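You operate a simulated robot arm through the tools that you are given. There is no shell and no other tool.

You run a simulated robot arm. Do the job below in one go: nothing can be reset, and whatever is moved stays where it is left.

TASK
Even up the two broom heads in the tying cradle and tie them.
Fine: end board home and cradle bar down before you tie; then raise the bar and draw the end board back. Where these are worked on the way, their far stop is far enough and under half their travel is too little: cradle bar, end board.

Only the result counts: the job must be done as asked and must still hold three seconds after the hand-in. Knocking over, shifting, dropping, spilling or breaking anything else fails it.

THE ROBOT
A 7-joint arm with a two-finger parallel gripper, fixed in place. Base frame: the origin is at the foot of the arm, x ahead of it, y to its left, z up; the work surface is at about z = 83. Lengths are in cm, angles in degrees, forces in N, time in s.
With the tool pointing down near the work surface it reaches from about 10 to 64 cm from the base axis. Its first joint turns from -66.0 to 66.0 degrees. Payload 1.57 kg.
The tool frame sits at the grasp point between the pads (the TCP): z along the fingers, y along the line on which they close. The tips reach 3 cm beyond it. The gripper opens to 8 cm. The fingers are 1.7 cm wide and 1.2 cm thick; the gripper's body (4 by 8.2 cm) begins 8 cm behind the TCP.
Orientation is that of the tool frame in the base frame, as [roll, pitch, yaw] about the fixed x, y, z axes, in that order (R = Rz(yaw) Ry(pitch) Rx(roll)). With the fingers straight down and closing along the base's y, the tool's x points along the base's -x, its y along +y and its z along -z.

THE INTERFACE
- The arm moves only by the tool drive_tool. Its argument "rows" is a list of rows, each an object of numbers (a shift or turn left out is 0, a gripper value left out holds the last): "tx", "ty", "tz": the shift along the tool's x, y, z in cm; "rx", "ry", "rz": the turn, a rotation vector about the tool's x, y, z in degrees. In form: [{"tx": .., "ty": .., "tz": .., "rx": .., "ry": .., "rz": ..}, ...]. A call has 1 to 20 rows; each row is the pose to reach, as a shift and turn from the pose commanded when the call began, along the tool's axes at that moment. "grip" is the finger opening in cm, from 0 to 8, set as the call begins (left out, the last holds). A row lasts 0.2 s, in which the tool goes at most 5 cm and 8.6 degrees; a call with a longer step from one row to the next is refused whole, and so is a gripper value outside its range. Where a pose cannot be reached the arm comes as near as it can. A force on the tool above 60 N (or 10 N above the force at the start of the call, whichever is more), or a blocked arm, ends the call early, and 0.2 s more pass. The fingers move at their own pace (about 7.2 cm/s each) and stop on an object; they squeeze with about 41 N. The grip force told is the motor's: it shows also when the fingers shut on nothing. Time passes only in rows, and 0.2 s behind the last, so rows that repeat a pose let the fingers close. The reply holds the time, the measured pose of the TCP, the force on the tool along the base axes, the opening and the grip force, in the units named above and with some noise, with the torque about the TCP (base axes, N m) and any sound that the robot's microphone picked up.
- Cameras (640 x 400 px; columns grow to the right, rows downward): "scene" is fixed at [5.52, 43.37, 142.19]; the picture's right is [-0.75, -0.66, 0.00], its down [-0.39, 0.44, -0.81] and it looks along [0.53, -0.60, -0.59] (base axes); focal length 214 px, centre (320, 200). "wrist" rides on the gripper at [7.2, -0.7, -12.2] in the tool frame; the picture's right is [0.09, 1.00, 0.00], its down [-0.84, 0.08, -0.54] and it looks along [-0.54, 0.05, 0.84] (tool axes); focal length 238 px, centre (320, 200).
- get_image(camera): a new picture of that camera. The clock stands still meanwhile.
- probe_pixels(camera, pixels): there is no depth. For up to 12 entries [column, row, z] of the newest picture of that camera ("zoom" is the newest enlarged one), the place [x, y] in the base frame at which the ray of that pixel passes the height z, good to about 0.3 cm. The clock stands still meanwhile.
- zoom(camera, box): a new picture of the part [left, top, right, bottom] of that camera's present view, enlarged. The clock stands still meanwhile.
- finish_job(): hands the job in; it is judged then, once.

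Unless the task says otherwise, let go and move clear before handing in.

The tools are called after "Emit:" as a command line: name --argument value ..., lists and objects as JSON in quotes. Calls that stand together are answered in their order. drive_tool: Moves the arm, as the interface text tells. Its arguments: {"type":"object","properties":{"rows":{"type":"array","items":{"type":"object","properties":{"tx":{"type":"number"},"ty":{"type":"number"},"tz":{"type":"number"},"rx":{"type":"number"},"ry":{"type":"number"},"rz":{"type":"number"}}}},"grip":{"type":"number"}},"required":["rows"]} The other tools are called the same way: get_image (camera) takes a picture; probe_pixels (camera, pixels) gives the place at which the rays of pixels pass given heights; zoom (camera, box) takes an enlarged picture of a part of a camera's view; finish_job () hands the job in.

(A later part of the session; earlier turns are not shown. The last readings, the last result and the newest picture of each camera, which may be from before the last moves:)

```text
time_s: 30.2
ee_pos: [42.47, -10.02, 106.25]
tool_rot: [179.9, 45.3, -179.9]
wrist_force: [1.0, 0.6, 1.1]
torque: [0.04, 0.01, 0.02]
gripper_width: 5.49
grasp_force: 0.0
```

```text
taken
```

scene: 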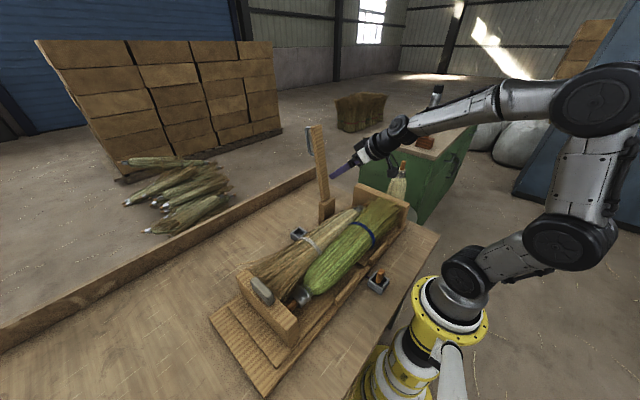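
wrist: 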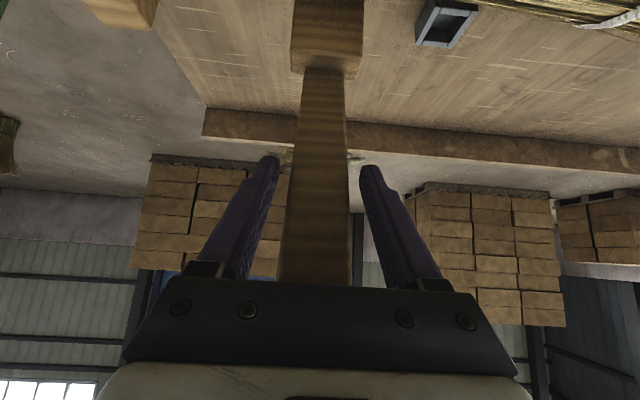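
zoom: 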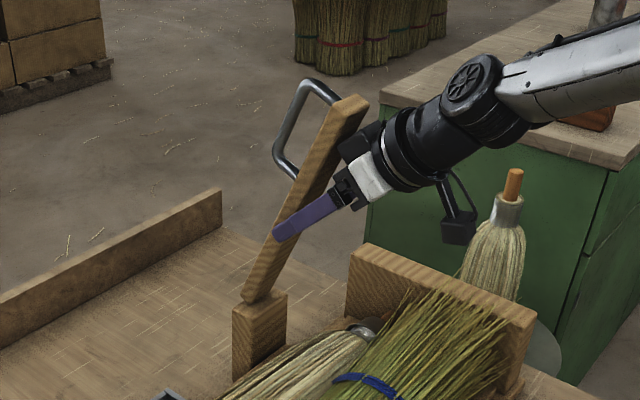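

Readings are zero after opening and the bar stays where it is, so the hinge has friction. I'll back straight out along the tool axis, then bring the tool upright well clear of it.

Emit:
drive_tool --rows '[{"tz": -1}, {"tz": -2.5}, {"tz": -4}, {"tz": -6}, {"tz": -8}, {"tz": -10}, {"tz": -12}, {"tz": -14}, {"tz": -16}, {"tx": 0, "tz": -18}, {"tx": 0, "tz": -18}]'

Emit:
get_image --camera "scene"

Emit:
get_image --camera "wrist"

```text
time_s: 32.6
ee_pos: [29.59, -10.04, 119.04]
tool_rot: [179.9, 45.3, -180.0]
wrist_force: [-0.4, 1.1, 0.9]
torque: [0.02, 0.01, 0.0]
gripper_width: 5.5
grasp_force: 0.0
```

```text
taken
```

scene: 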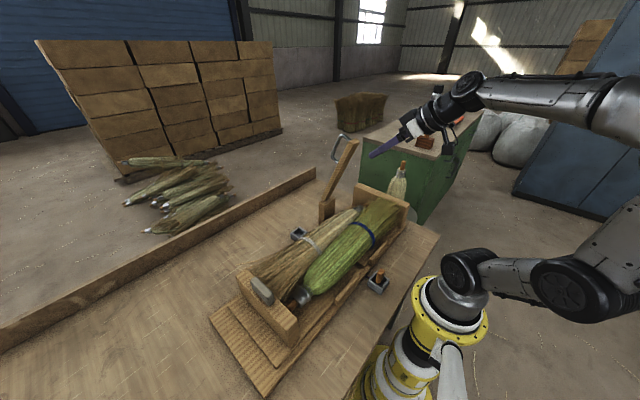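

```text
taken
```

wrist: 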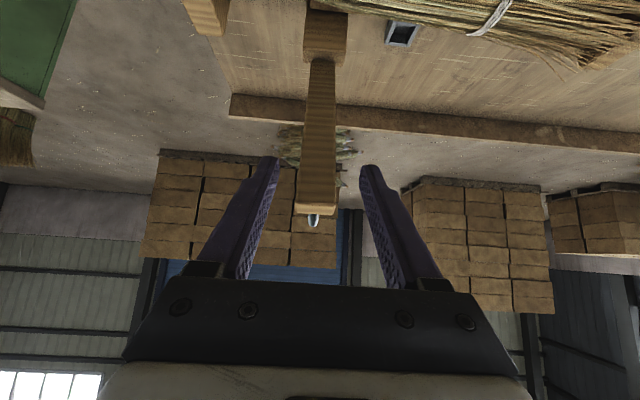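

The retreat is clear of the bar. I'll bring the tool upright and up to z≈128.

Emit:
drive_tool --rows '[{"tx": -1.1, "tz": -1.05, "ry": 7.5}, {"tx": -2.2, "tz": -2.1, "ry": 15}, {"tx": -3.3, "tz": -3.15, "ry": 22.5}, {"tx": -4.4, "tz": -4.2, "ry": 30}, {"tx": -5.5, "tz": -5.3, "ry": 37.5}, {"tx": -6.4, "tz": -6.33, "ry": 45.3}, {"tx": -6.4, "tz": -6.33, "ry": 45.3}]'

Emit:
get_image --camera "wrist"

Emit:
zoom --camera "scene" --box '[300, 110, 400, 230]'

```text
time_s: 34.2
ee_pos: [29.6, -9.96, 127.98]
tool_rot: [180.0, -0.2, -179.9]
wrist_force: [-0.1, 0.3, 0.6]
torque: [-0.02, 0.0, -0.04]
gripper_width: 5.51
grasp_force: 0.1
```

```text
taken
```

wrist: 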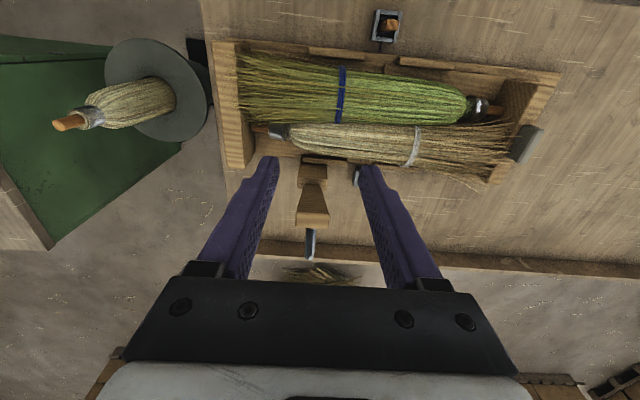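

```text
3.33 times, centred on (350, 170) of scene
```

zoom: 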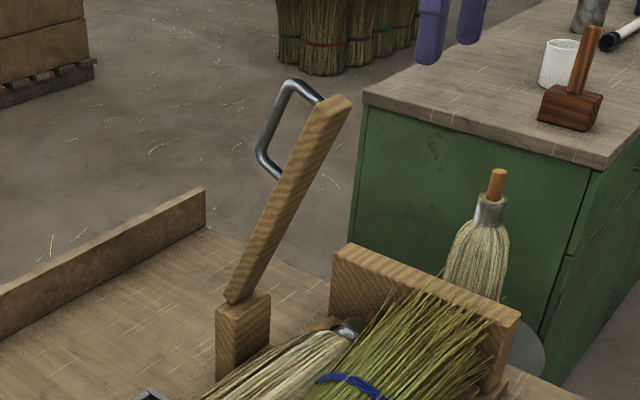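

The rod of the handle now runs from about (43.9,119) to (46.8,111). I'll probe its y and then move above its upper part.

Emit:
probe_pixels --camera "wrist" --pixels '[[311, 238, 119], [311, 256, 117], [296, 222, 116], [329, 222, 116], [310, 262, 114]]'

Emit:
drive_tool --rows '[{"tx": -2}, {"tx": -4}, {"tx": -6}, {"tx": -8, "tz": 0.5}, {"tx": -10, "tz": 1}, {"tx": -11.5, "tz": 1.5}, {"tx": -11.5, "tz": 1.5}]' --grip 4

Emit:
get_image --camera "wrist"

Emit:
zoom --camera "scene" --box '[290, 80, 400, 200]'

```text
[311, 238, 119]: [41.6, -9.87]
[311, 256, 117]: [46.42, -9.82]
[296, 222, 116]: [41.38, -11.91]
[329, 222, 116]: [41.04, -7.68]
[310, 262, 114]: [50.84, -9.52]
```

```text
time_s: 35.8
ee_pos: [41.35, -10.15, 126.43]
tool_rot: [-179.9, 0.0, -180.0]
wrist_force: [0.6, 0.2, -0.4]
torque: [0.01, 0.01, 0.01]
gripper_width: 3.99
grasp_force: 0.1
```

```text
taken
```

wrist: 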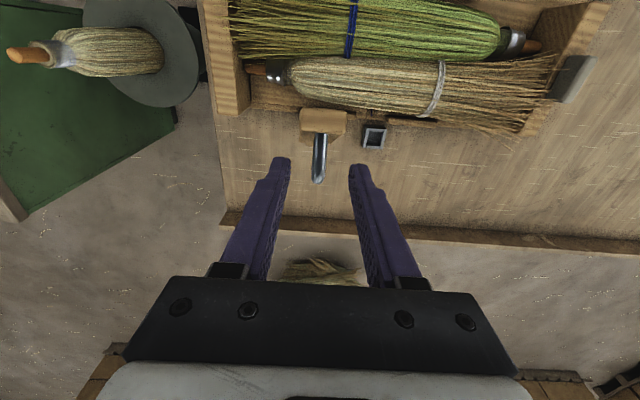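

```text
3.33 times, centred on (345, 140) of scene
```

zoom: 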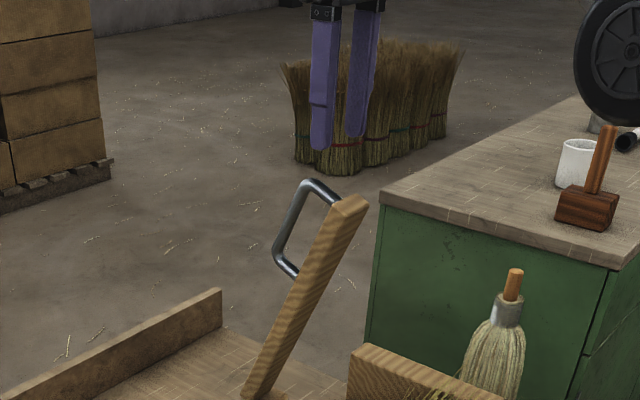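

From above, the rod is at (317,155–182), i.e. about x 44.5, y −10.1, and it lines up with the finger midline. I'll move over it and descend to straddle it.

Emit:
drive_tool --rows '[{"tx": -1.6}, {"tx": -3.2}, {"tx": -3.2, "tz": 1.5}, {"tx": -3.2, "tz": 3}, {"tx": -3.2, "tz": 4.5}, {"tx": -3.2, "tz": 6}, {"tx": -3.2, "tz": 7}, {"tx": -3.2, "tz": 7}]'

Emit:
get_image --camera "wrist"

Emit:
zoom --camera "scene" --box '[290, 80, 400, 200]'

```text
time_s: 37.6
ee_pos: [44.33, -10.18, 119.56]
tool_rot: [-180.0, -0.1, -180.0]
wrist_force: [-0.4, -0.7, 0.5]
torque: [0.0, 0.02, 0.04]
gripper_width: 4.01
grasp_force: 0.1
out of reach, approached as far as the arm can: row 2
```

```text
taken
```

wrist: 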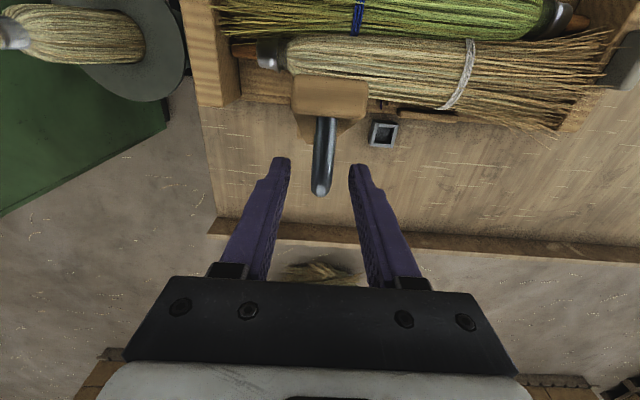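

```text
3.33 times, centred on (345, 140) of scene
```

zoom: 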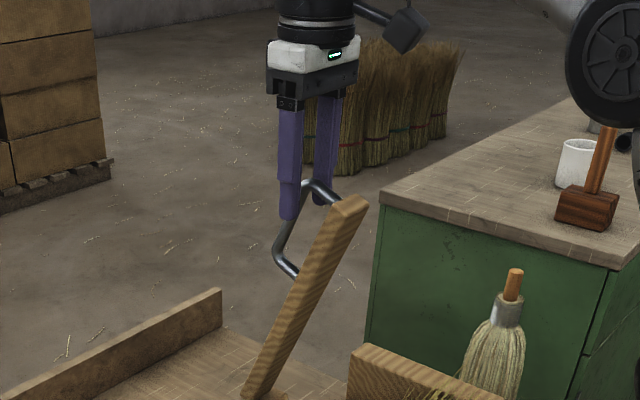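

The fingertips straddle the handle's outer corner near (44.6,119). I'll adjust slightly outward and close.

Emit:
drive_tool --rows '[{"tx": -0.25, "tz": 0.3}, {"tx": -0.5, "tz": 0.7}]'

Emit:
drive_tool --rows '[{}, {}, {}, {}]' --grip 0

Emit:
zoom --camera "scene" --box '[290, 80, 400, 200]'

Emit:
get_image --camera "wrist"

```text
time_s: 38.2
ee_pos: [44.88, -9.95, 118.78]
tool_rot: [179.9, 0.0, 180.0]
wrist_force: [0.4, 0.6, 0.3]
torque: [-0.04, -0.01, 0.03]
gripper_width: 3.99
grasp_force: 0.1
```

```text
time_s: 39.2
ee_pos: [44.98, -9.9, 118.71]
tool_rot: [179.9, 0.0, -180.0]
wrist_force: [0.3, 2.9, -1.7]
torque: [-0.17, -0.17, -0.11]
gripper_width: 1.17
grasp_force: 29.1
```

```text
3.33 times, centred on (345, 140) of scene
```

zoom: 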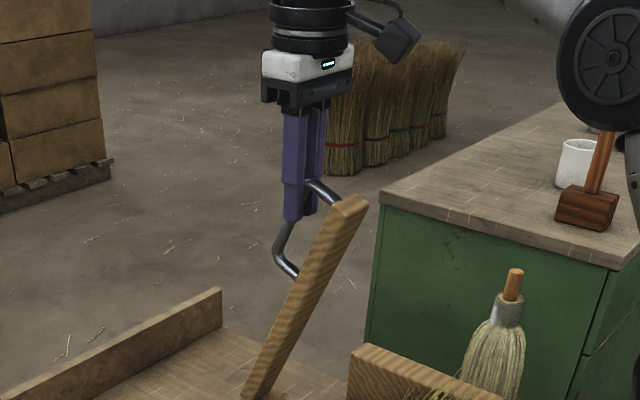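

```text
taken
```

wrist: 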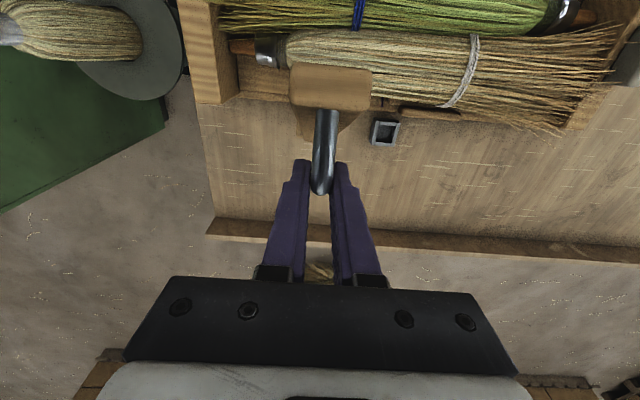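

The rod is held (1.17 cm). I'll swing it down along a 25 cm arc with the tool kept vertical, starting with about 12°.

Emit:
drive_tool --rows '[{"tx": 0.85, "tz": 0.15}, {"tx": 1.72, "tz": 0.32}, {"tx": 2.57, "tz": 0.52}, {"tx": 3.41, "tz": 0.76}, {"tx": 4.24, "tz": 1.02}, {"tx": 5.06, "tz": 1.31}]'

Emit:
zoom --camera "scene" --box '[290, 100, 410, 240]'

```text
time_s: 40.6
ee_pos: [39.85, -10.03, 117.34]
tool_rot: [179.9, -0.1, -180.0]
wrist_force: [6.8, 7.1, -9.9]
torque: [-0.16, -0.9, -0.11]
gripper_width: 1.19
grasp_force: 29.2
```

```text
2.86 times, centred on (350, 170) of scene
```

zoom: 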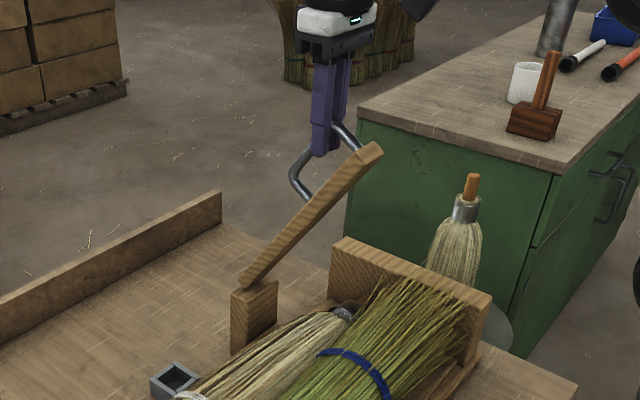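

The bar follows smoothly and is pulling down slightly on the tool (−10 N), so I'll bias the arc a bit lower and continue.

Emit:
drive_tool --rows '[{"tx": 0.8, "tz": 0.45}, {"tx": 1.61, "tz": 0.87}, {"tx": 2.4, "tz": 1.3}, {"tx": 3.18, "tz": 1.75}, {"tx": 3.94, "tz": 2.2}, {"tx": 4.68, "tz": 2.65}, {"tx": 5.4, "tz": 3.13}, {"tx": 6.12, "tz": 3.65}, {"tx": 6.8, "tz": 4.2}, {"tx": 7.48, "tz": 4.75}]'

Emit:
zoom --camera "scene" --box '[290, 100, 410, 240]'

Emit:
get_image --camera "wrist"

```text
time_s: 42.8
ee_pos: [32.38, -9.99, 112.65]
tool_rot: [-179.9, 0.2, -180.0]
wrist_force: [-3.4, 7.5, 8.2]
torque: [0.02, -0.82, -0.03]
gripper_width: 1.21
grasp_force: 29.7
```

```text
2.86 times, centred on (350, 170) of scene
```

zoom: 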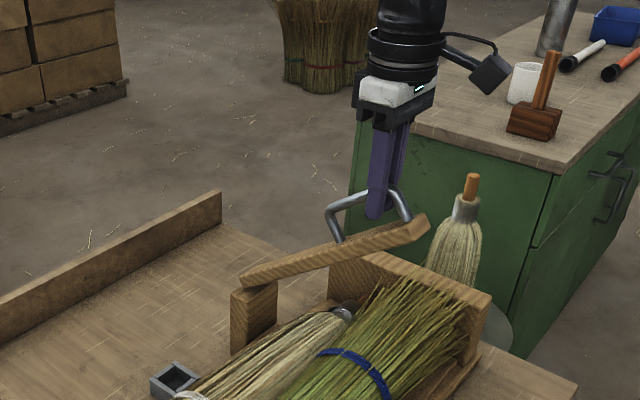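

```text
taken
```

wrist: 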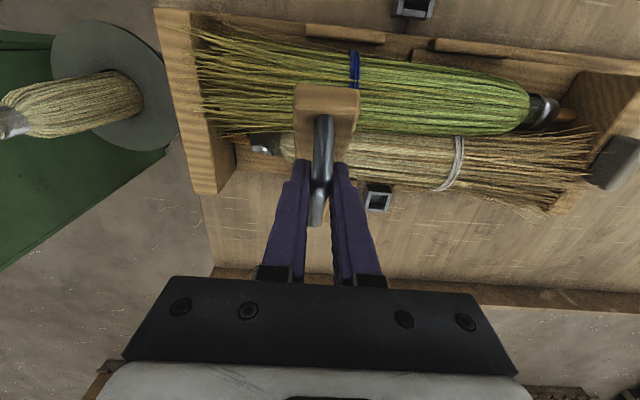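

The bar is about 55–60° down and tracking well. I'll continue with the next 20°.

Emit:
drive_tool --rows '[{"tx": 0.65, "tz": 0.59}, {"tx": 1.28, "tz": 1.2}, {"tx": 1.89, "tz": 1.83}, {"tx": 2.47, "tz": 2.47}, {"tx": 3.03, "tz": 3.14}, {"tx": 3.57, "tz": 3.83}, {"tx": 4.08, "tz": 4.54}, {"tx": 4.57, "tz": 5.26}, {"tx": 5.03, "tz": 6.0}, {"tx": 5.47, "tz": 6.76}]'

Emit:
zoom --camera "scene" --box '[290, 120, 430, 270]'

Emit:
get_image --camera "wrist"

```text
time_s: 45.0
ee_pos: [26.91, -9.96, 105.94]
tool_rot: [-179.9, 0.0, -180.0]
wrist_force: [-1.9, 0.2, 4.2]
torque: [0.0, -0.89, 0.01]
gripper_width: 1.15
grasp_force: 29.4
```

```text
2.67 times, centred on (360, 195) of scene
```

zoom: 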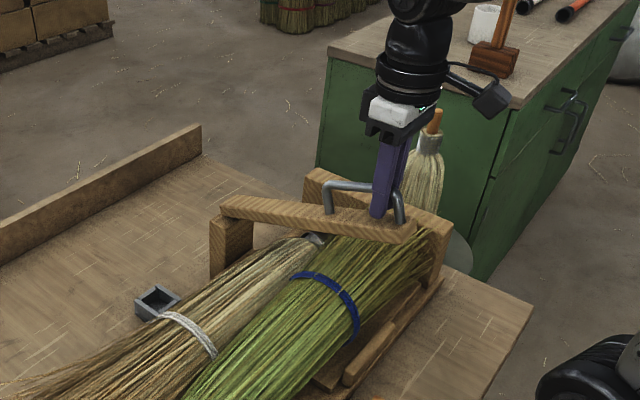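

```text
taken
```

wrist: 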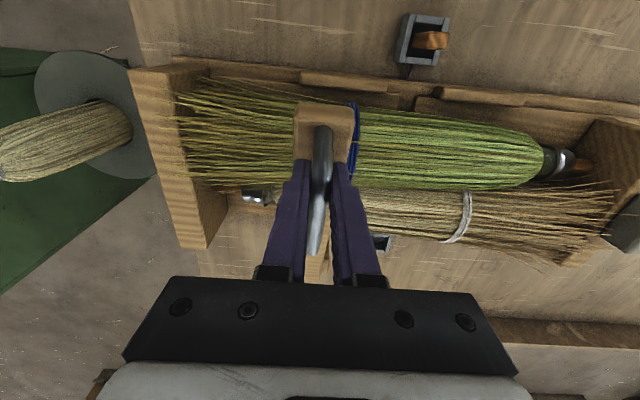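

I'll continue lowering in smaller steps until the bar meets its stop.

Emit:
drive_tool --rows '[{"tx": 0.4, "tz": 0.76}, {"tx": 0.79, "tz": 1.55}, {"tx": 1.0, "tz": 2.0}, {"tx": 1.2, "tz": 2.5}, {"tx": 1.48, "tz": 3.16}, {"tx": 1.64, "tz": 3.6}, {"tx": 1.8, "tz": 4.1}, {"tx": 2.04, "tz": 4.81}]'

Emit:
zoom --camera "scene" --box '[290, 120, 430, 270]'

Emit:
get_image --camera "wrist"

```text
time_s: 46.8
ee_pos: [24.84, -9.9, 101.06]
tool_rot: [179.9, 0.0, 180.0]
wrist_force: [-5.8, 8.9, 4.0]
torque: [-0.01, -0.85, 0.0]
gripper_width: 1.15
grasp_force: 29.4
```

```text
2.67 times, centred on (360, 195) of scene
```

zoom: 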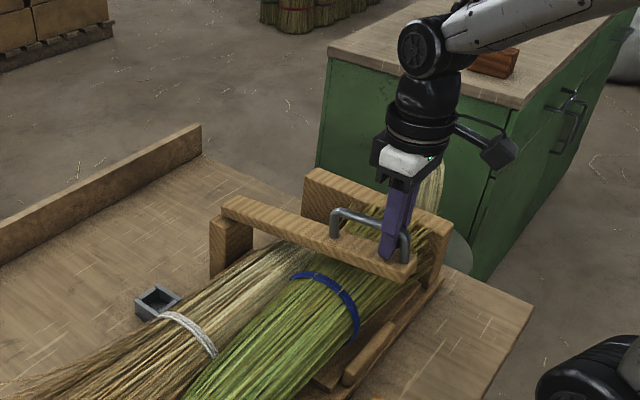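

```text
taken
```

wrist: 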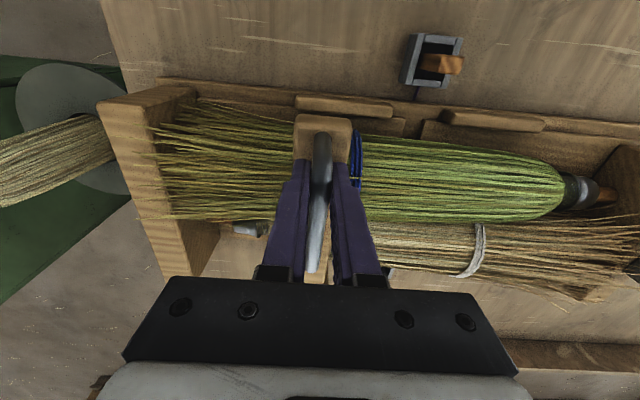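

It isn't at the stop yet (only ~4 N), so I'll keep lowering in half-centimetre steps until it's firmly resisted.

Emit:
drive_tool --rows '[{"tx": 0.15, "tz": 0.5}, {"tx": 0.28, "tz": 1.0}, {"tx": 0.4, "tz": 1.5}, {"tx": 0.52, "tz": 2.0}, {"tx": 0.62, "tz": 2.5}, {"tx": 0.71, "tz": 3.0}, {"tx": 0.8, "tz": 3.5}, {"tx": 0.88, "tz": 4.0}, {"tx": 0.94, "tz": 4.5}, {"tx": 1.0, "tz": 5.0}]'

Emit:
zoom --camera "scene" --box '[290, 120, 430, 270]'

Emit:
get_image --camera "wrist"

```text
time_s: 48.9
ee_pos: [24.23, -9.96, 97.23]
tool_rot: [-179.8, 0.7, 180.0]
wrist_force: [-5.5, 6.5, 18.2]
torque: [0.26, 1.07, 0.05]
gripper_width: 1.18
grasp_force: 28.8
stopped in row 10: the force on the tool passed its limit at 70 N (the readings are from after the stop); the commanded pose is now the measured one
```

```text
2.67 times, centred on (360, 195) of scene
```

zoom: 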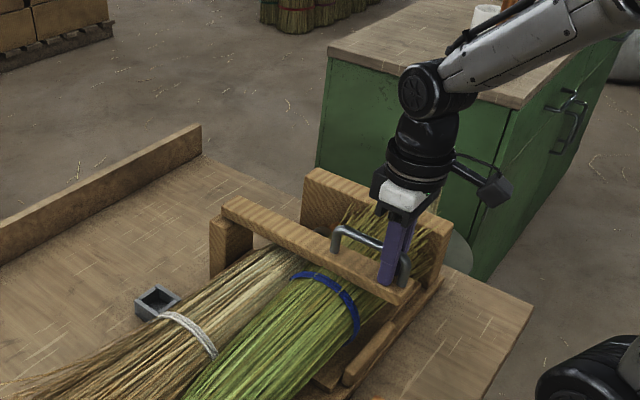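

```text
taken
```

wrist: 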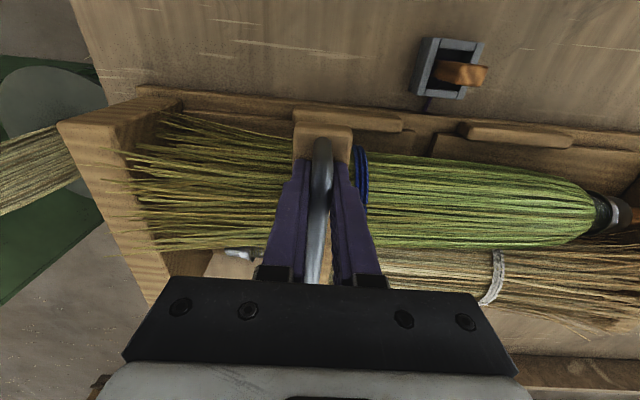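

The bar hit a firm stop (70 N) and lies across the heads. I'll release and lift straight up to check that it stays down.

Emit:
drive_tool --rows '[{}, {}, {"tz": -1}, {"tz": -3}, {"tz": -6}, {"tz": -9}, {"tz": -12}, {"tz": -15}, {"tz": -18}, {"tz": -18}]' --grip 4

Emit:
get_image --camera "scene"

Emit:
get_image --camera "wrist"

```text
time_s: 51.0
ee_pos: [24.05, -10.08, 115.09]
tool_rot: [-179.8, 0.7, -180.0]
wrist_force: [0.1, -0.5, 0.4]
torque: [0.0, -0.05, 0.06]
gripper_width: 3.98
grasp_force: 0.1
```

```text
taken
```

scene: 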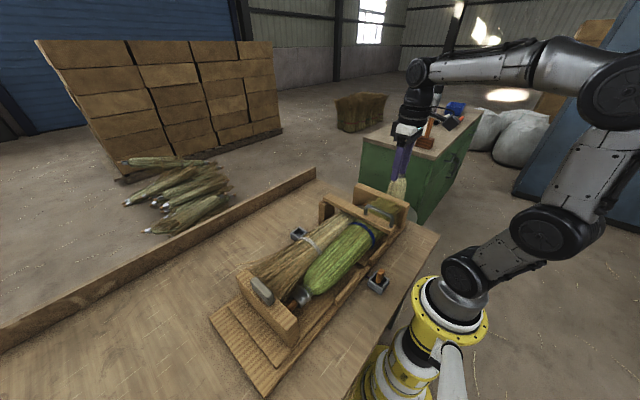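

```text
taken
```

wrist: 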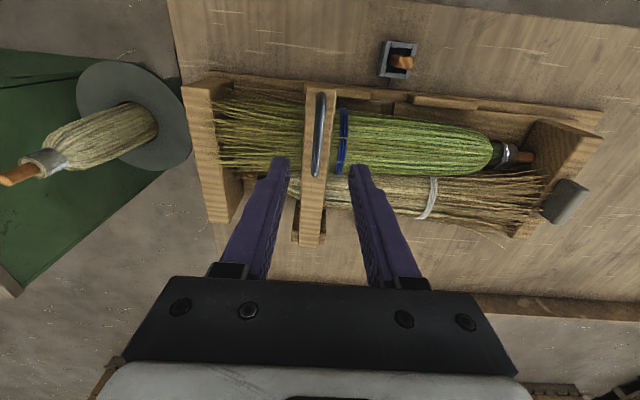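

The bar stays down across both heads. Now for the toggle in the near cup (wrist 400,62); I'll check its details and the end board's position.

Emit:
zoom --camera "wrist" --box '[350, 20, 450, 90]'

Emit:
zoom --camera "scene" --box '[345, 255, 410, 310]'

Emit:
zoom --camera "scene" --box '[230, 180, 420, 370]'

Emit:
probe_pixels --camera "wrist" --pixels '[[400, 62, 86], [384, 42, 86], [417, 43, 86], [380, 77, 86], [414, 80, 86]]'

Emit:
probe_pixels --camera "scene" --pixels '[[298, 234, 85], [298, 234, 86], [292, 233, 86], [299, 238, 86], [306, 234, 86], [299, 229, 86]]'

```text
5.71 times, centred on (400, 55) of wrist
```

zoom: 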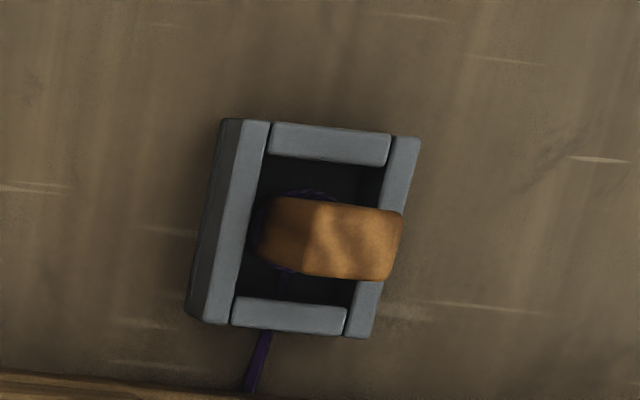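

```text
7.27 times, centred on (378, 282) of scene
```

zoom: 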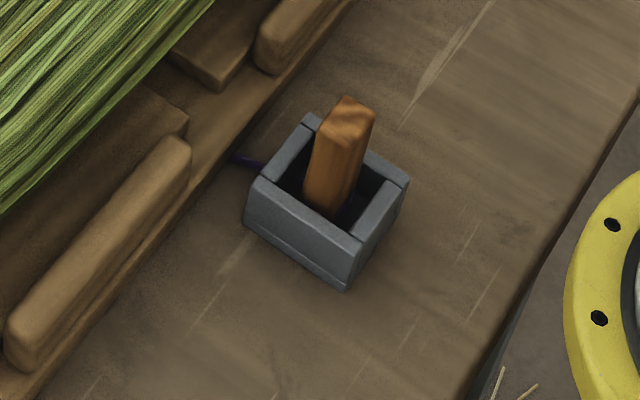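

```text
2.11 times, centred on (325, 275) of scene
```

zoom: 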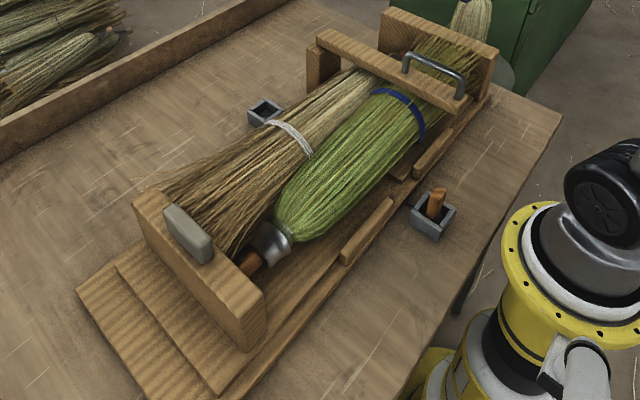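

```text
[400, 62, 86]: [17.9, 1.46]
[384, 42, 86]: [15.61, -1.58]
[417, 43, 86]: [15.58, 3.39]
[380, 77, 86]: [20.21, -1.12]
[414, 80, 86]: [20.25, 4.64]
```

```text
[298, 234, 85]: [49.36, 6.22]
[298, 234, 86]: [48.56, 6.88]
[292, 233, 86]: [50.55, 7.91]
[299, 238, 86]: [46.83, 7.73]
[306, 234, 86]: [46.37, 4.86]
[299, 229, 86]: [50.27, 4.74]
```

Scene and wrist rays for the near cup cross at around (17.5, 2.7), a bit lower than I assumed. I'll move above it for a closer look.

Emit:
drive_tool --rows '[{"tx": 1, "ty": 2, "tz": 1, "ry": 0.7}, {"tx": 2, "ty": 4, "tz": 2, "ry": 0.7}, {"tx": 3, "ty": 6, "tz": 3.5, "ry": 0.7}, {"tx": 4, "ty": 8, "tz": 5, "ry": 0.7}, {"tx": 5, "ty": 10, "tz": 6.5, "ry": 0.7}, {"tx": 6, "ty": 12, "tz": 8, "ry": 0.7}, {"tx": 6.5, "ty": 12.7, "tz": 10, "ry": 0.7}, {"tx": 6.5, "ty": 12.7, "tz": 11, "ry": 0.7}, {"tx": 6.5, "ty": 12.7, "tz": 11, "ry": 0.7}]'

Emit:
get_image --camera "wrist"

Emit:
zoom --camera "scene" --box '[330, 220, 430, 310]'

```text
time_s: 53.0
ee_pos: [17.71, 2.41, 103.96]
tool_rot: [-179.7, 0.1, 180.0]
wrist_force: [-0.6, 0.8, 0.2]
torque: [0.01, 0.01, 0.03]
gripper_width: 3.98
grasp_force: 0.0
```

```text
taken
```

wrist: 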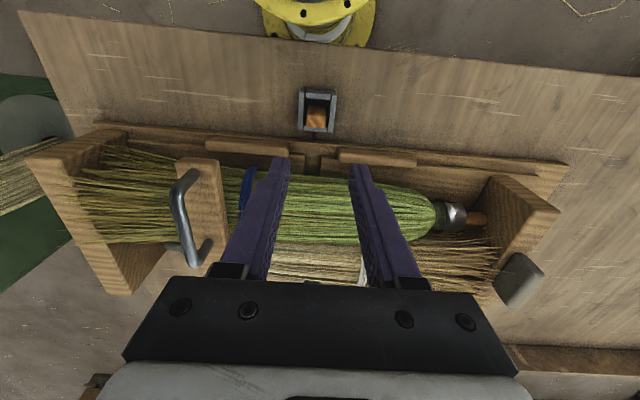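

```text
4.44 times, centred on (380, 265) of scene
```

zoom: 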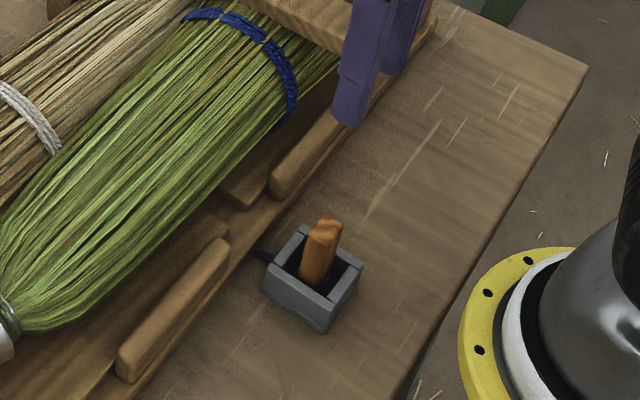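

The cup is at wrist (317,115), so y≈2.0 and x≈17.5–18.3. I'll descend to z≈95 with a small correction and look again.

Emit:
drive_tool --rows '[{"ty": -0.2, "tz": 2}, {"ty": -0.4, "tz": 4}, {"ty": -0.4, "tz": 6}, {"ty": -0.4, "tz": 8}, {"ty": -0.4, "tz": 8}]'

Emit:
get_image --camera "wrist"

Emit:
zoom --camera "scene" --box '[330, 220, 430, 310]'

Emit:
zoom --camera "wrist" --box '[260, 60, 380, 180]'

```text
time_s: 54.2
ee_pos: [17.64, 2.13, 95.93]
tool_rot: [-179.8, 0.1, -180.0]
wrist_force: [-0.2, 0.7, 0.1]
torque: [0.01, 0.02, 0.0]
gripper_width: 4.01
grasp_force: 0.1
```

```text
taken
```

wrist: 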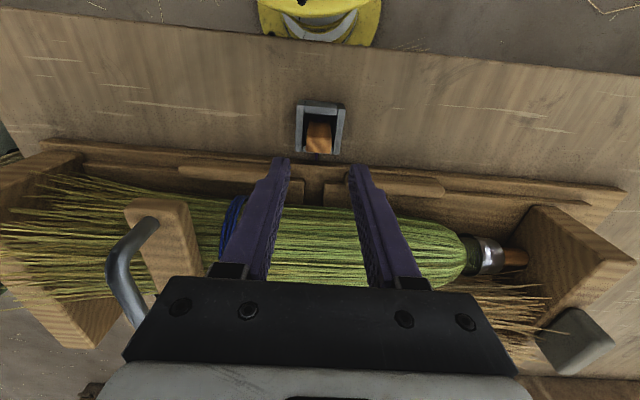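

```text
4.44 times, centred on (380, 265) of scene
```

zoom: 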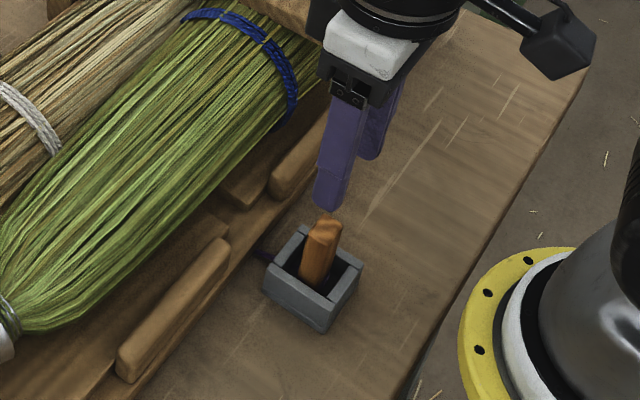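

```text
3.33 times, centred on (320, 120) of wrist
```

zoom: 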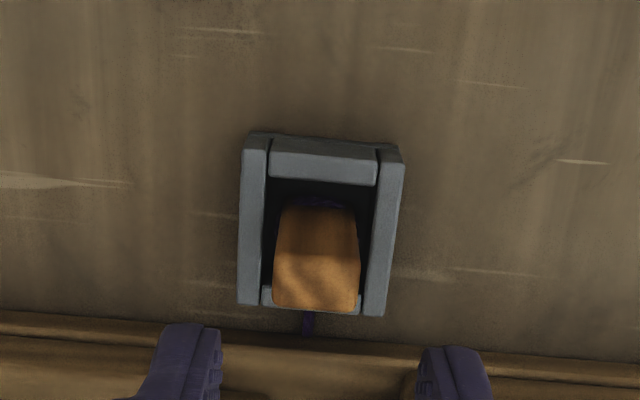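

The peg is centred at about (17.7,2.05), nearly under the tool. I'll descend gently with the fingers straddling it along y.

Emit:
drive_tool --rows '[{"tz": 1}, {"tz": 2}, {"tz": 3}, {"tz": 4}, {"tz": 5}, {"tz": 6}, {"tz": 6.5}, {"tz": 6.5}]' --grip 4.6

Emit:
get_image --camera "wrist"

Emit:
zoom --camera "scene" --box '[340, 240, 420, 310]'

```text
time_s: 56.0
ee_pos: [17.51, 2.29, 89.35]
tool_rot: [-179.8, 0.0, 180.0]
wrist_force: [0.0, -0.2, 0.0]
torque: [-0.02, 0.02, 0.03]
gripper_width: 4.61
grasp_force: 0.0
```

```text
taken
```

wrist: 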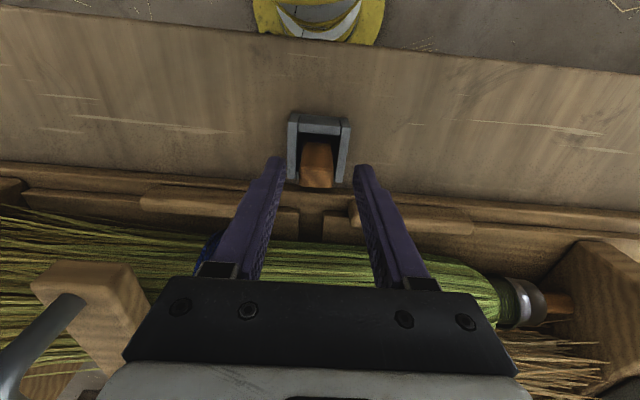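

```text
5.71 times, centred on (380, 275) of scene
```

zoom: 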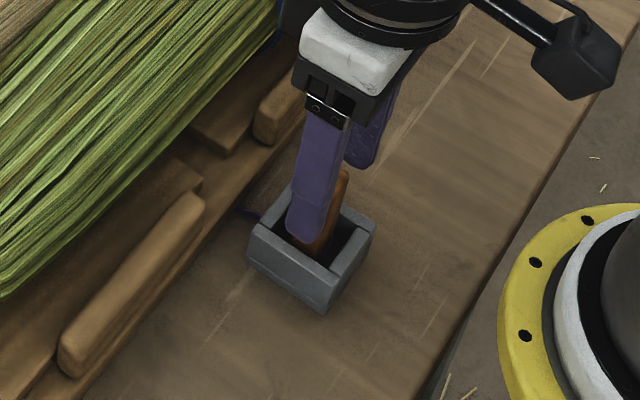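

The fingertips are beside the peg at z≈86 with no contact. I'll nudge slightly to centre and close.

Emit:
drive_tool --rows '[{"tx": 0.2, "ty": -0.15, "tz": 0.2}, {"tx": 0.3, "ty": -0.25, "tz": 0.5}]'

Emit:
drive_tool --rows '[{}, {}, {}, {}]' --grip 0

Emit:
get_image --camera "wrist"

Emit:
zoom --camera "scene" --box '[340, 240, 420, 310]'

```text
time_s: 56.6
ee_pos: [17.25, 1.97, 88.85]
tool_rot: [-179.8, 0.0, 179.9]
wrist_force: [0.2, -0.3, 0.0]
torque: [0.01, -0.02, 0.0]
gripper_width: 4.6
grasp_force: 0.0
```

```text
time_s: 57.6
ee_pos: [17.32, 1.89, 89.03]
tool_rot: [-179.8, 0.1, -179.9]
wrist_force: [0.6, -0.2, 0.7]
torque: [0.0, -0.01, -0.01]
gripper_width: 2.26
grasp_force: 34.5
```

```text
taken
```

wrist: 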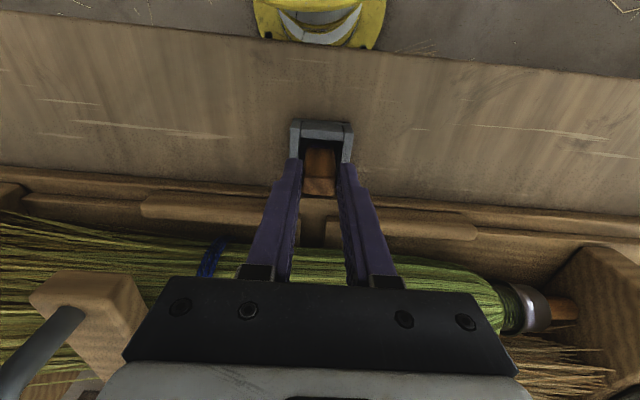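

```text
5.71 times, centred on (380, 275) of scene
```

zoom: 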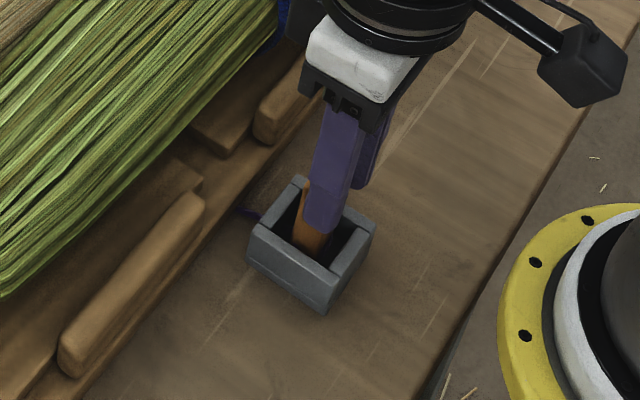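

The peg is held (2.26 cm). I'll lift it and check that it stays in the fingers.

Emit:
drive_tool --rows '[{"tz": -0.7}, {"tz": -1.5}, {"tz": -2.5}, {"tz": -3.5}, {"tz": -5}, {"tz": -6.5}, {"tz": -8}, {"tz": -8}]'

Emit:
get_image --camera "wrist"

Emit:
zoom --camera "scene" --box '[330, 200, 430, 310]'

```text
time_s: 59.5
ee_pos: [17.22, 2.09, 96.93]
tool_rot: [-179.8, 0.0, 180.0]
wrist_force: [-0.4, -0.6, -0.5]
torque: [0.0, -0.02, 0.0]
gripper_width: 2.24
grasp_force: 34.8
```

```text
taken
```

wrist: 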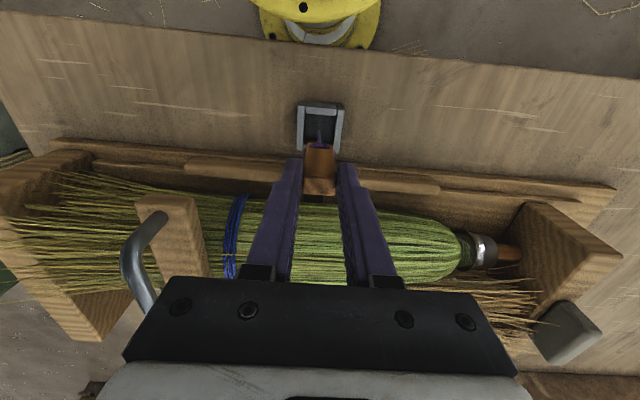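

```text
3.64 times, centred on (380, 255) of scene
```

zoom: 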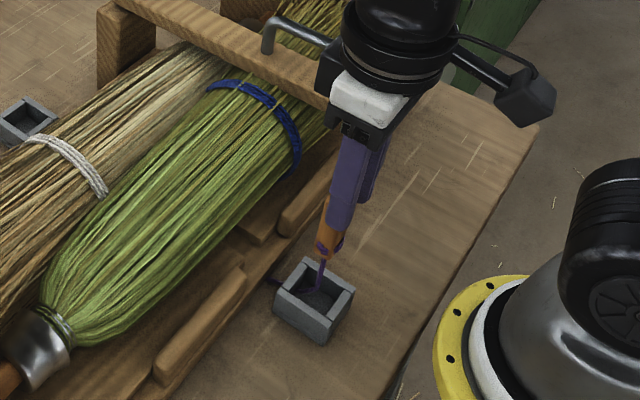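

The toggle is lifted with its cord trailing into the cup. I'll raise it and carry it over the heads toward the far cup, stopping short to locate the cup.

Emit:
drive_tool --rows '[{"tz": -2}, {"tz": -4}, {"tx": -0.5, "tz": -6}, {"tx": -2, "tz": -8}, {"tx": -4, "tz": -8.5}, {"tx": -6, "tz": -8.5}, {"tx": -8, "tz": -8.5}, {"tx": -10, "tz": -8.5}, {"tx": -12, "tz": -8.5}, {"tx": -14, "tz": -8.5}, {"tx": -16, "tz": -8.5}, {"tx": -18, "tz": -8.5}, {"tx": -20, "tz": -8.5}, {"tx": -22, "tz": -8.5}, {"tx": -24, "tz": -8.5}, {"tx": -26, "tz": -8.5}, {"tx": -28, "tz": -8.5}, {"tx": -28, "tz": -8.5}]'

Emit:
get_image --camera "wrist"

Emit:
get_image --camera "scene"

Emit:
zoom --camera "scene" --box '[250, 150, 350, 260]'

```text
time_s: 63.2
ee_pos: [45.33, 1.93, 105.6]
tool_rot: [-179.8, 0.0, 180.0]
wrist_force: [1.0, 0.1, -1.2]
torque: [0.0, 0.02, -0.01]
gripper_width: 2.25
grasp_force: 35.1
```

```text
taken
```

wrist: 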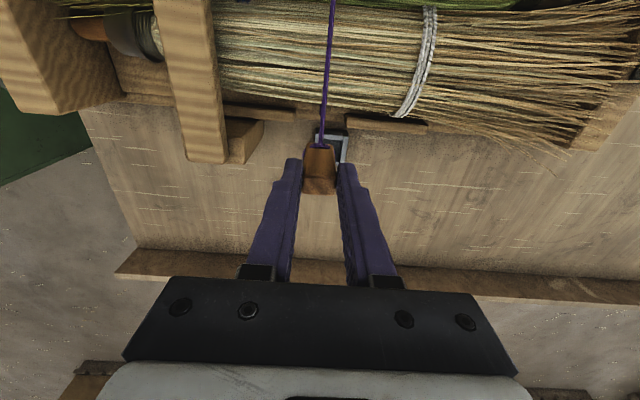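

```text
taken
```

scene: 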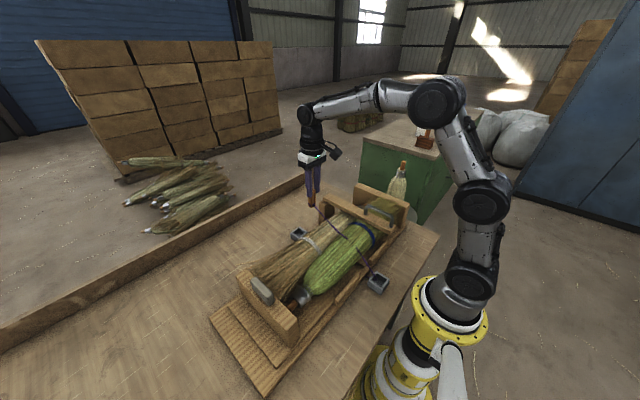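

```text
3.64 times, centred on (300, 205) of scene
```

zoom: 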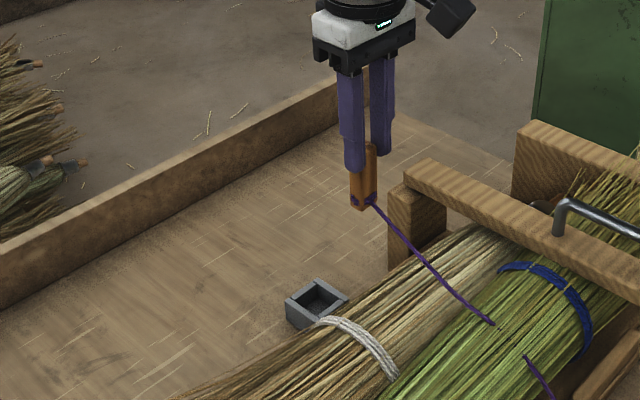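

The cord trails across both heads as intended. The far cup is partly hidden at wrist (335,145), at an estimated (51,4). I'll go further out and lower for a better view.

Emit:
drive_tool --rows '[{"tx": -1.5, "tz": 0.5}, {"tx": -3, "tz": 1.5}, {"tx": -4, "ty": -0.5, "tz": 2.5}, {"tx": -5, "ty": -1, "tz": 4}, {"tx": -5.5, "ty": -1, "tz": 5}, {"tx": -5.5, "ty": -1, "tz": 5}]'

Emit:
get_image --camera "wrist"

Emit:
zoom --camera "scene" --box '[260, 170, 350, 260]'

```text
time_s: 64.7
ee_pos: [50.81, 1.1, 100.47]
tool_rot: [-179.8, 0.1, -180.0]
wrist_force: [0.6, 0.2, 0.7]
torque: [-0.02, -0.01, 0.01]
gripper_width: 2.25
grasp_force: 35.2
```

```text
taken
```

wrist: 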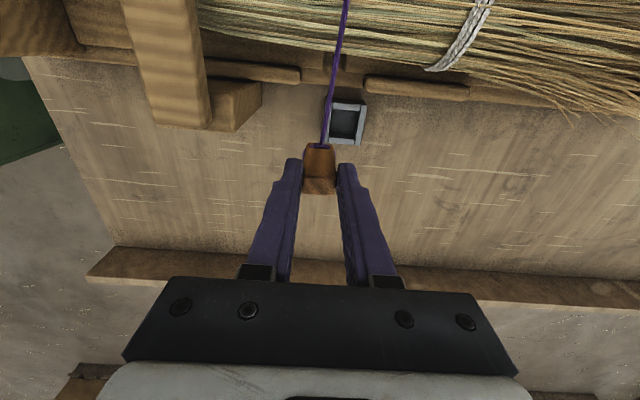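

```text
4.44 times, centred on (305, 215) of scene
```

zoom: 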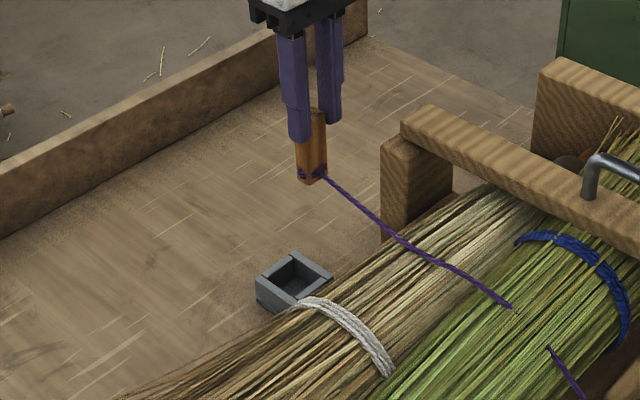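

Both views agree on the far cup: centre about (51.0, 4.2), rim z≈83. I'll centre over it and descend to just above the rim.

Emit:
drive_tool --rows '[{"tx": -0.1, "ty": 1.2}, {"tx": -0.2, "ty": 2.4}, {"tx": -0.3, "ty": 3.3}, {"tx": -0.3, "ty": 3.3, "tz": 1.5}, {"tx": -0.3, "ty": 3.3, "tz": 3}, {"tx": -0.3, "ty": 3.3, "tz": 4.5}, {"tx": -0.3, "ty": 3.3, "tz": 6}, {"tx": -0.3, "ty": 3.3, "tz": 7}, {"tx": -0.3, "ty": 3.3, "tz": 7}]'

Emit:
get_image --camera "wrist"

Emit:
zoom --camera "scene" --box '[260, 180, 340, 260]'

Emit:
zoom --camera "wrist" --box '[260, 90, 380, 210]'

```text
time_s: 66.7
ee_pos: [51.21, 4.14, 93.4]
tool_rot: [-179.8, 0.0, 179.9]
wrist_force: [0.0, 0.2, -0.5]
torque: [0.01, -0.02, 0.0]
gripper_width: 2.27
grasp_force: 35.6
```

```text
taken
```

wrist: 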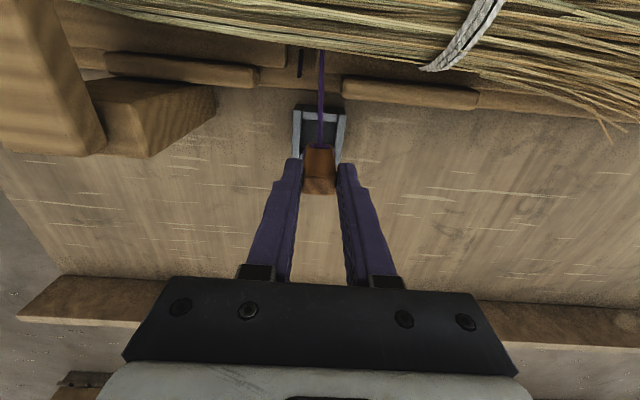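

```text
5.00 times, centred on (300, 220) of scene
```

zoom: 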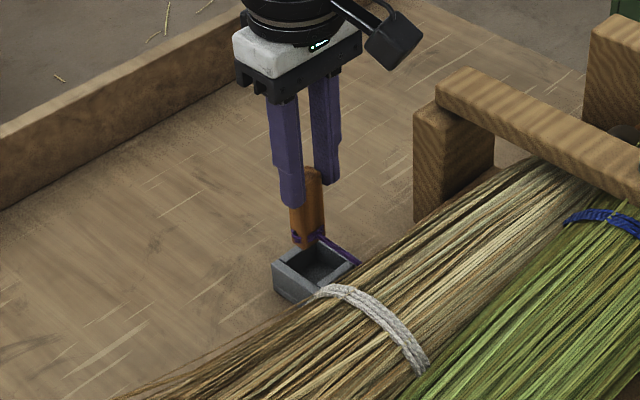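

```text
3.33 times, centred on (320, 150) of wrist
```

zoom: 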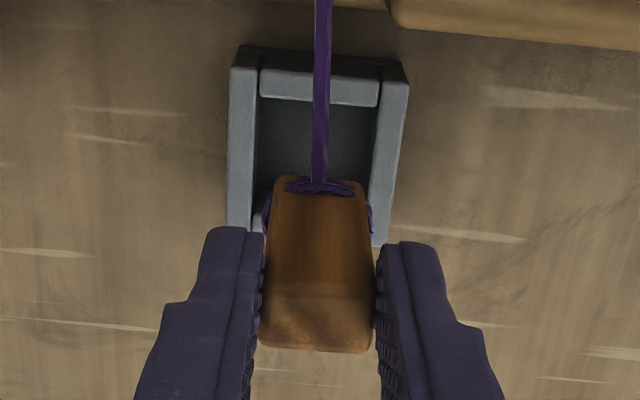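

The peg lines up with the cup opening in both axes (zoomed wrist: cup interior 255–380, peg 275–365). I'll lower it in.

Emit:
drive_tool --rows '[{"tz": 0.6}, {"tz": 1.2}, {"tz": 1.8}, {"tz": 2.4}, {"tz": 3.0}, {"tz": 3.5}, {"tz": 4.0}, {"tz": 4.3}, {"tz": 4.3}]'

Emit:
get_image --camera "wrist"

Emit:
zoom --camera "scene" --box '[260, 180, 340, 260]'

```text
time_s: 68.7
ee_pos: [51.23, 4.32, 89.26]
tool_rot: [-179.9, 0.1, -180.0]
wrist_force: [-3.6, -2.4, 10.9]
torque: [-0.09, 0.35, -0.04]
gripper_width: 2.25
grasp_force: 35.9
```

```text
taken
```

wrist: 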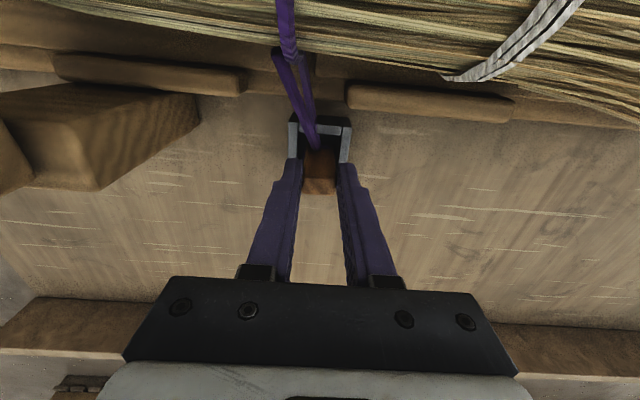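

```text
5.00 times, centred on (300, 220) of scene
```

zoom: 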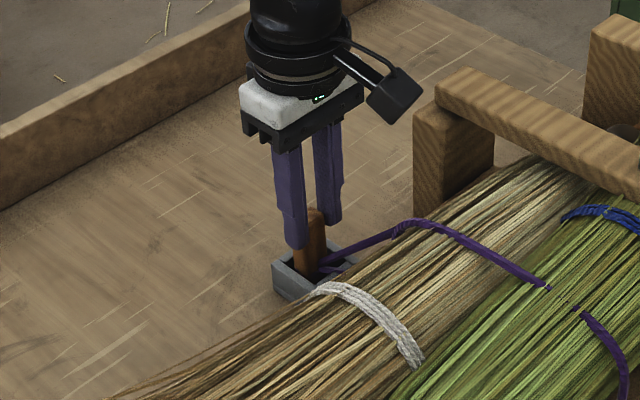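

The toggle sits in the far cup (floor contact ~11 N) and the cord now wraps over both heads. I'll release gently and lift away.

Emit:
drive_tool --rows '[{}, {}, {}, {"tz": -0.7}, {"tz": -1.5}, {"tz": -3}, {"tz": -5}, {"tz": -7.5}, {"tz": -10}, {"tz": -12.5}, {"tz": -15}, {"tz": -15}]' --grip 4.4

Emit:
get_image --camera "wrist"

Emit:
zoom --camera "scene" --box '[220, 170, 420, 370]'

Emit:
zoom --camera "scene" --box '[260, 190, 330, 260]'

```text
time_s: 71.2
ee_pos: [51.2, 4.5, 104.32]
tool_rot: [-179.8, 0.0, 180.0]
wrist_force: [0.2, 0.4, -0.1]
torque: [0.0, 0.0, 0.01]
gripper_width: 4.39
grasp_force: 0.0
```

```text
taken
```

wrist: 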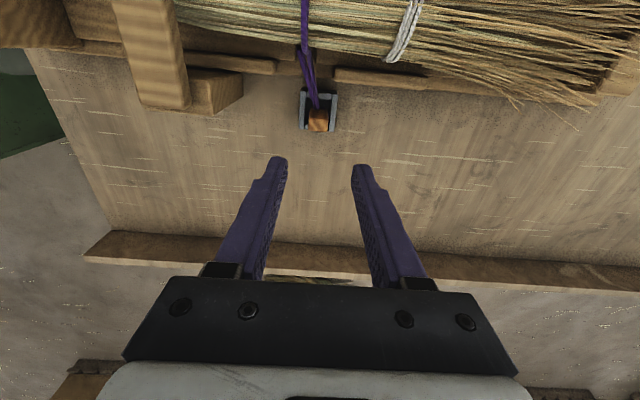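

```text
2.00 times, centred on (320, 270) of scene
```

zoom: 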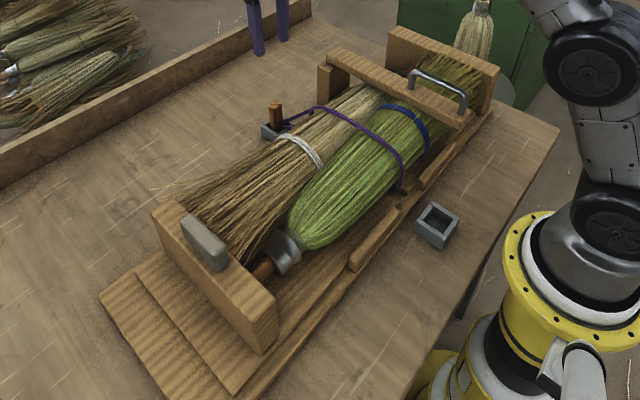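

```text
5.71 times, centred on (295, 225) of scene
```

zoom: 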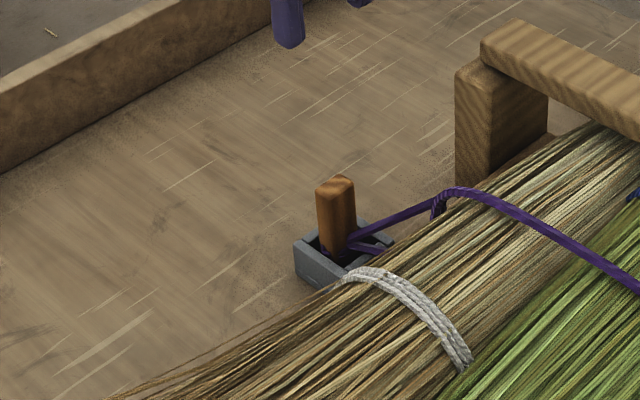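

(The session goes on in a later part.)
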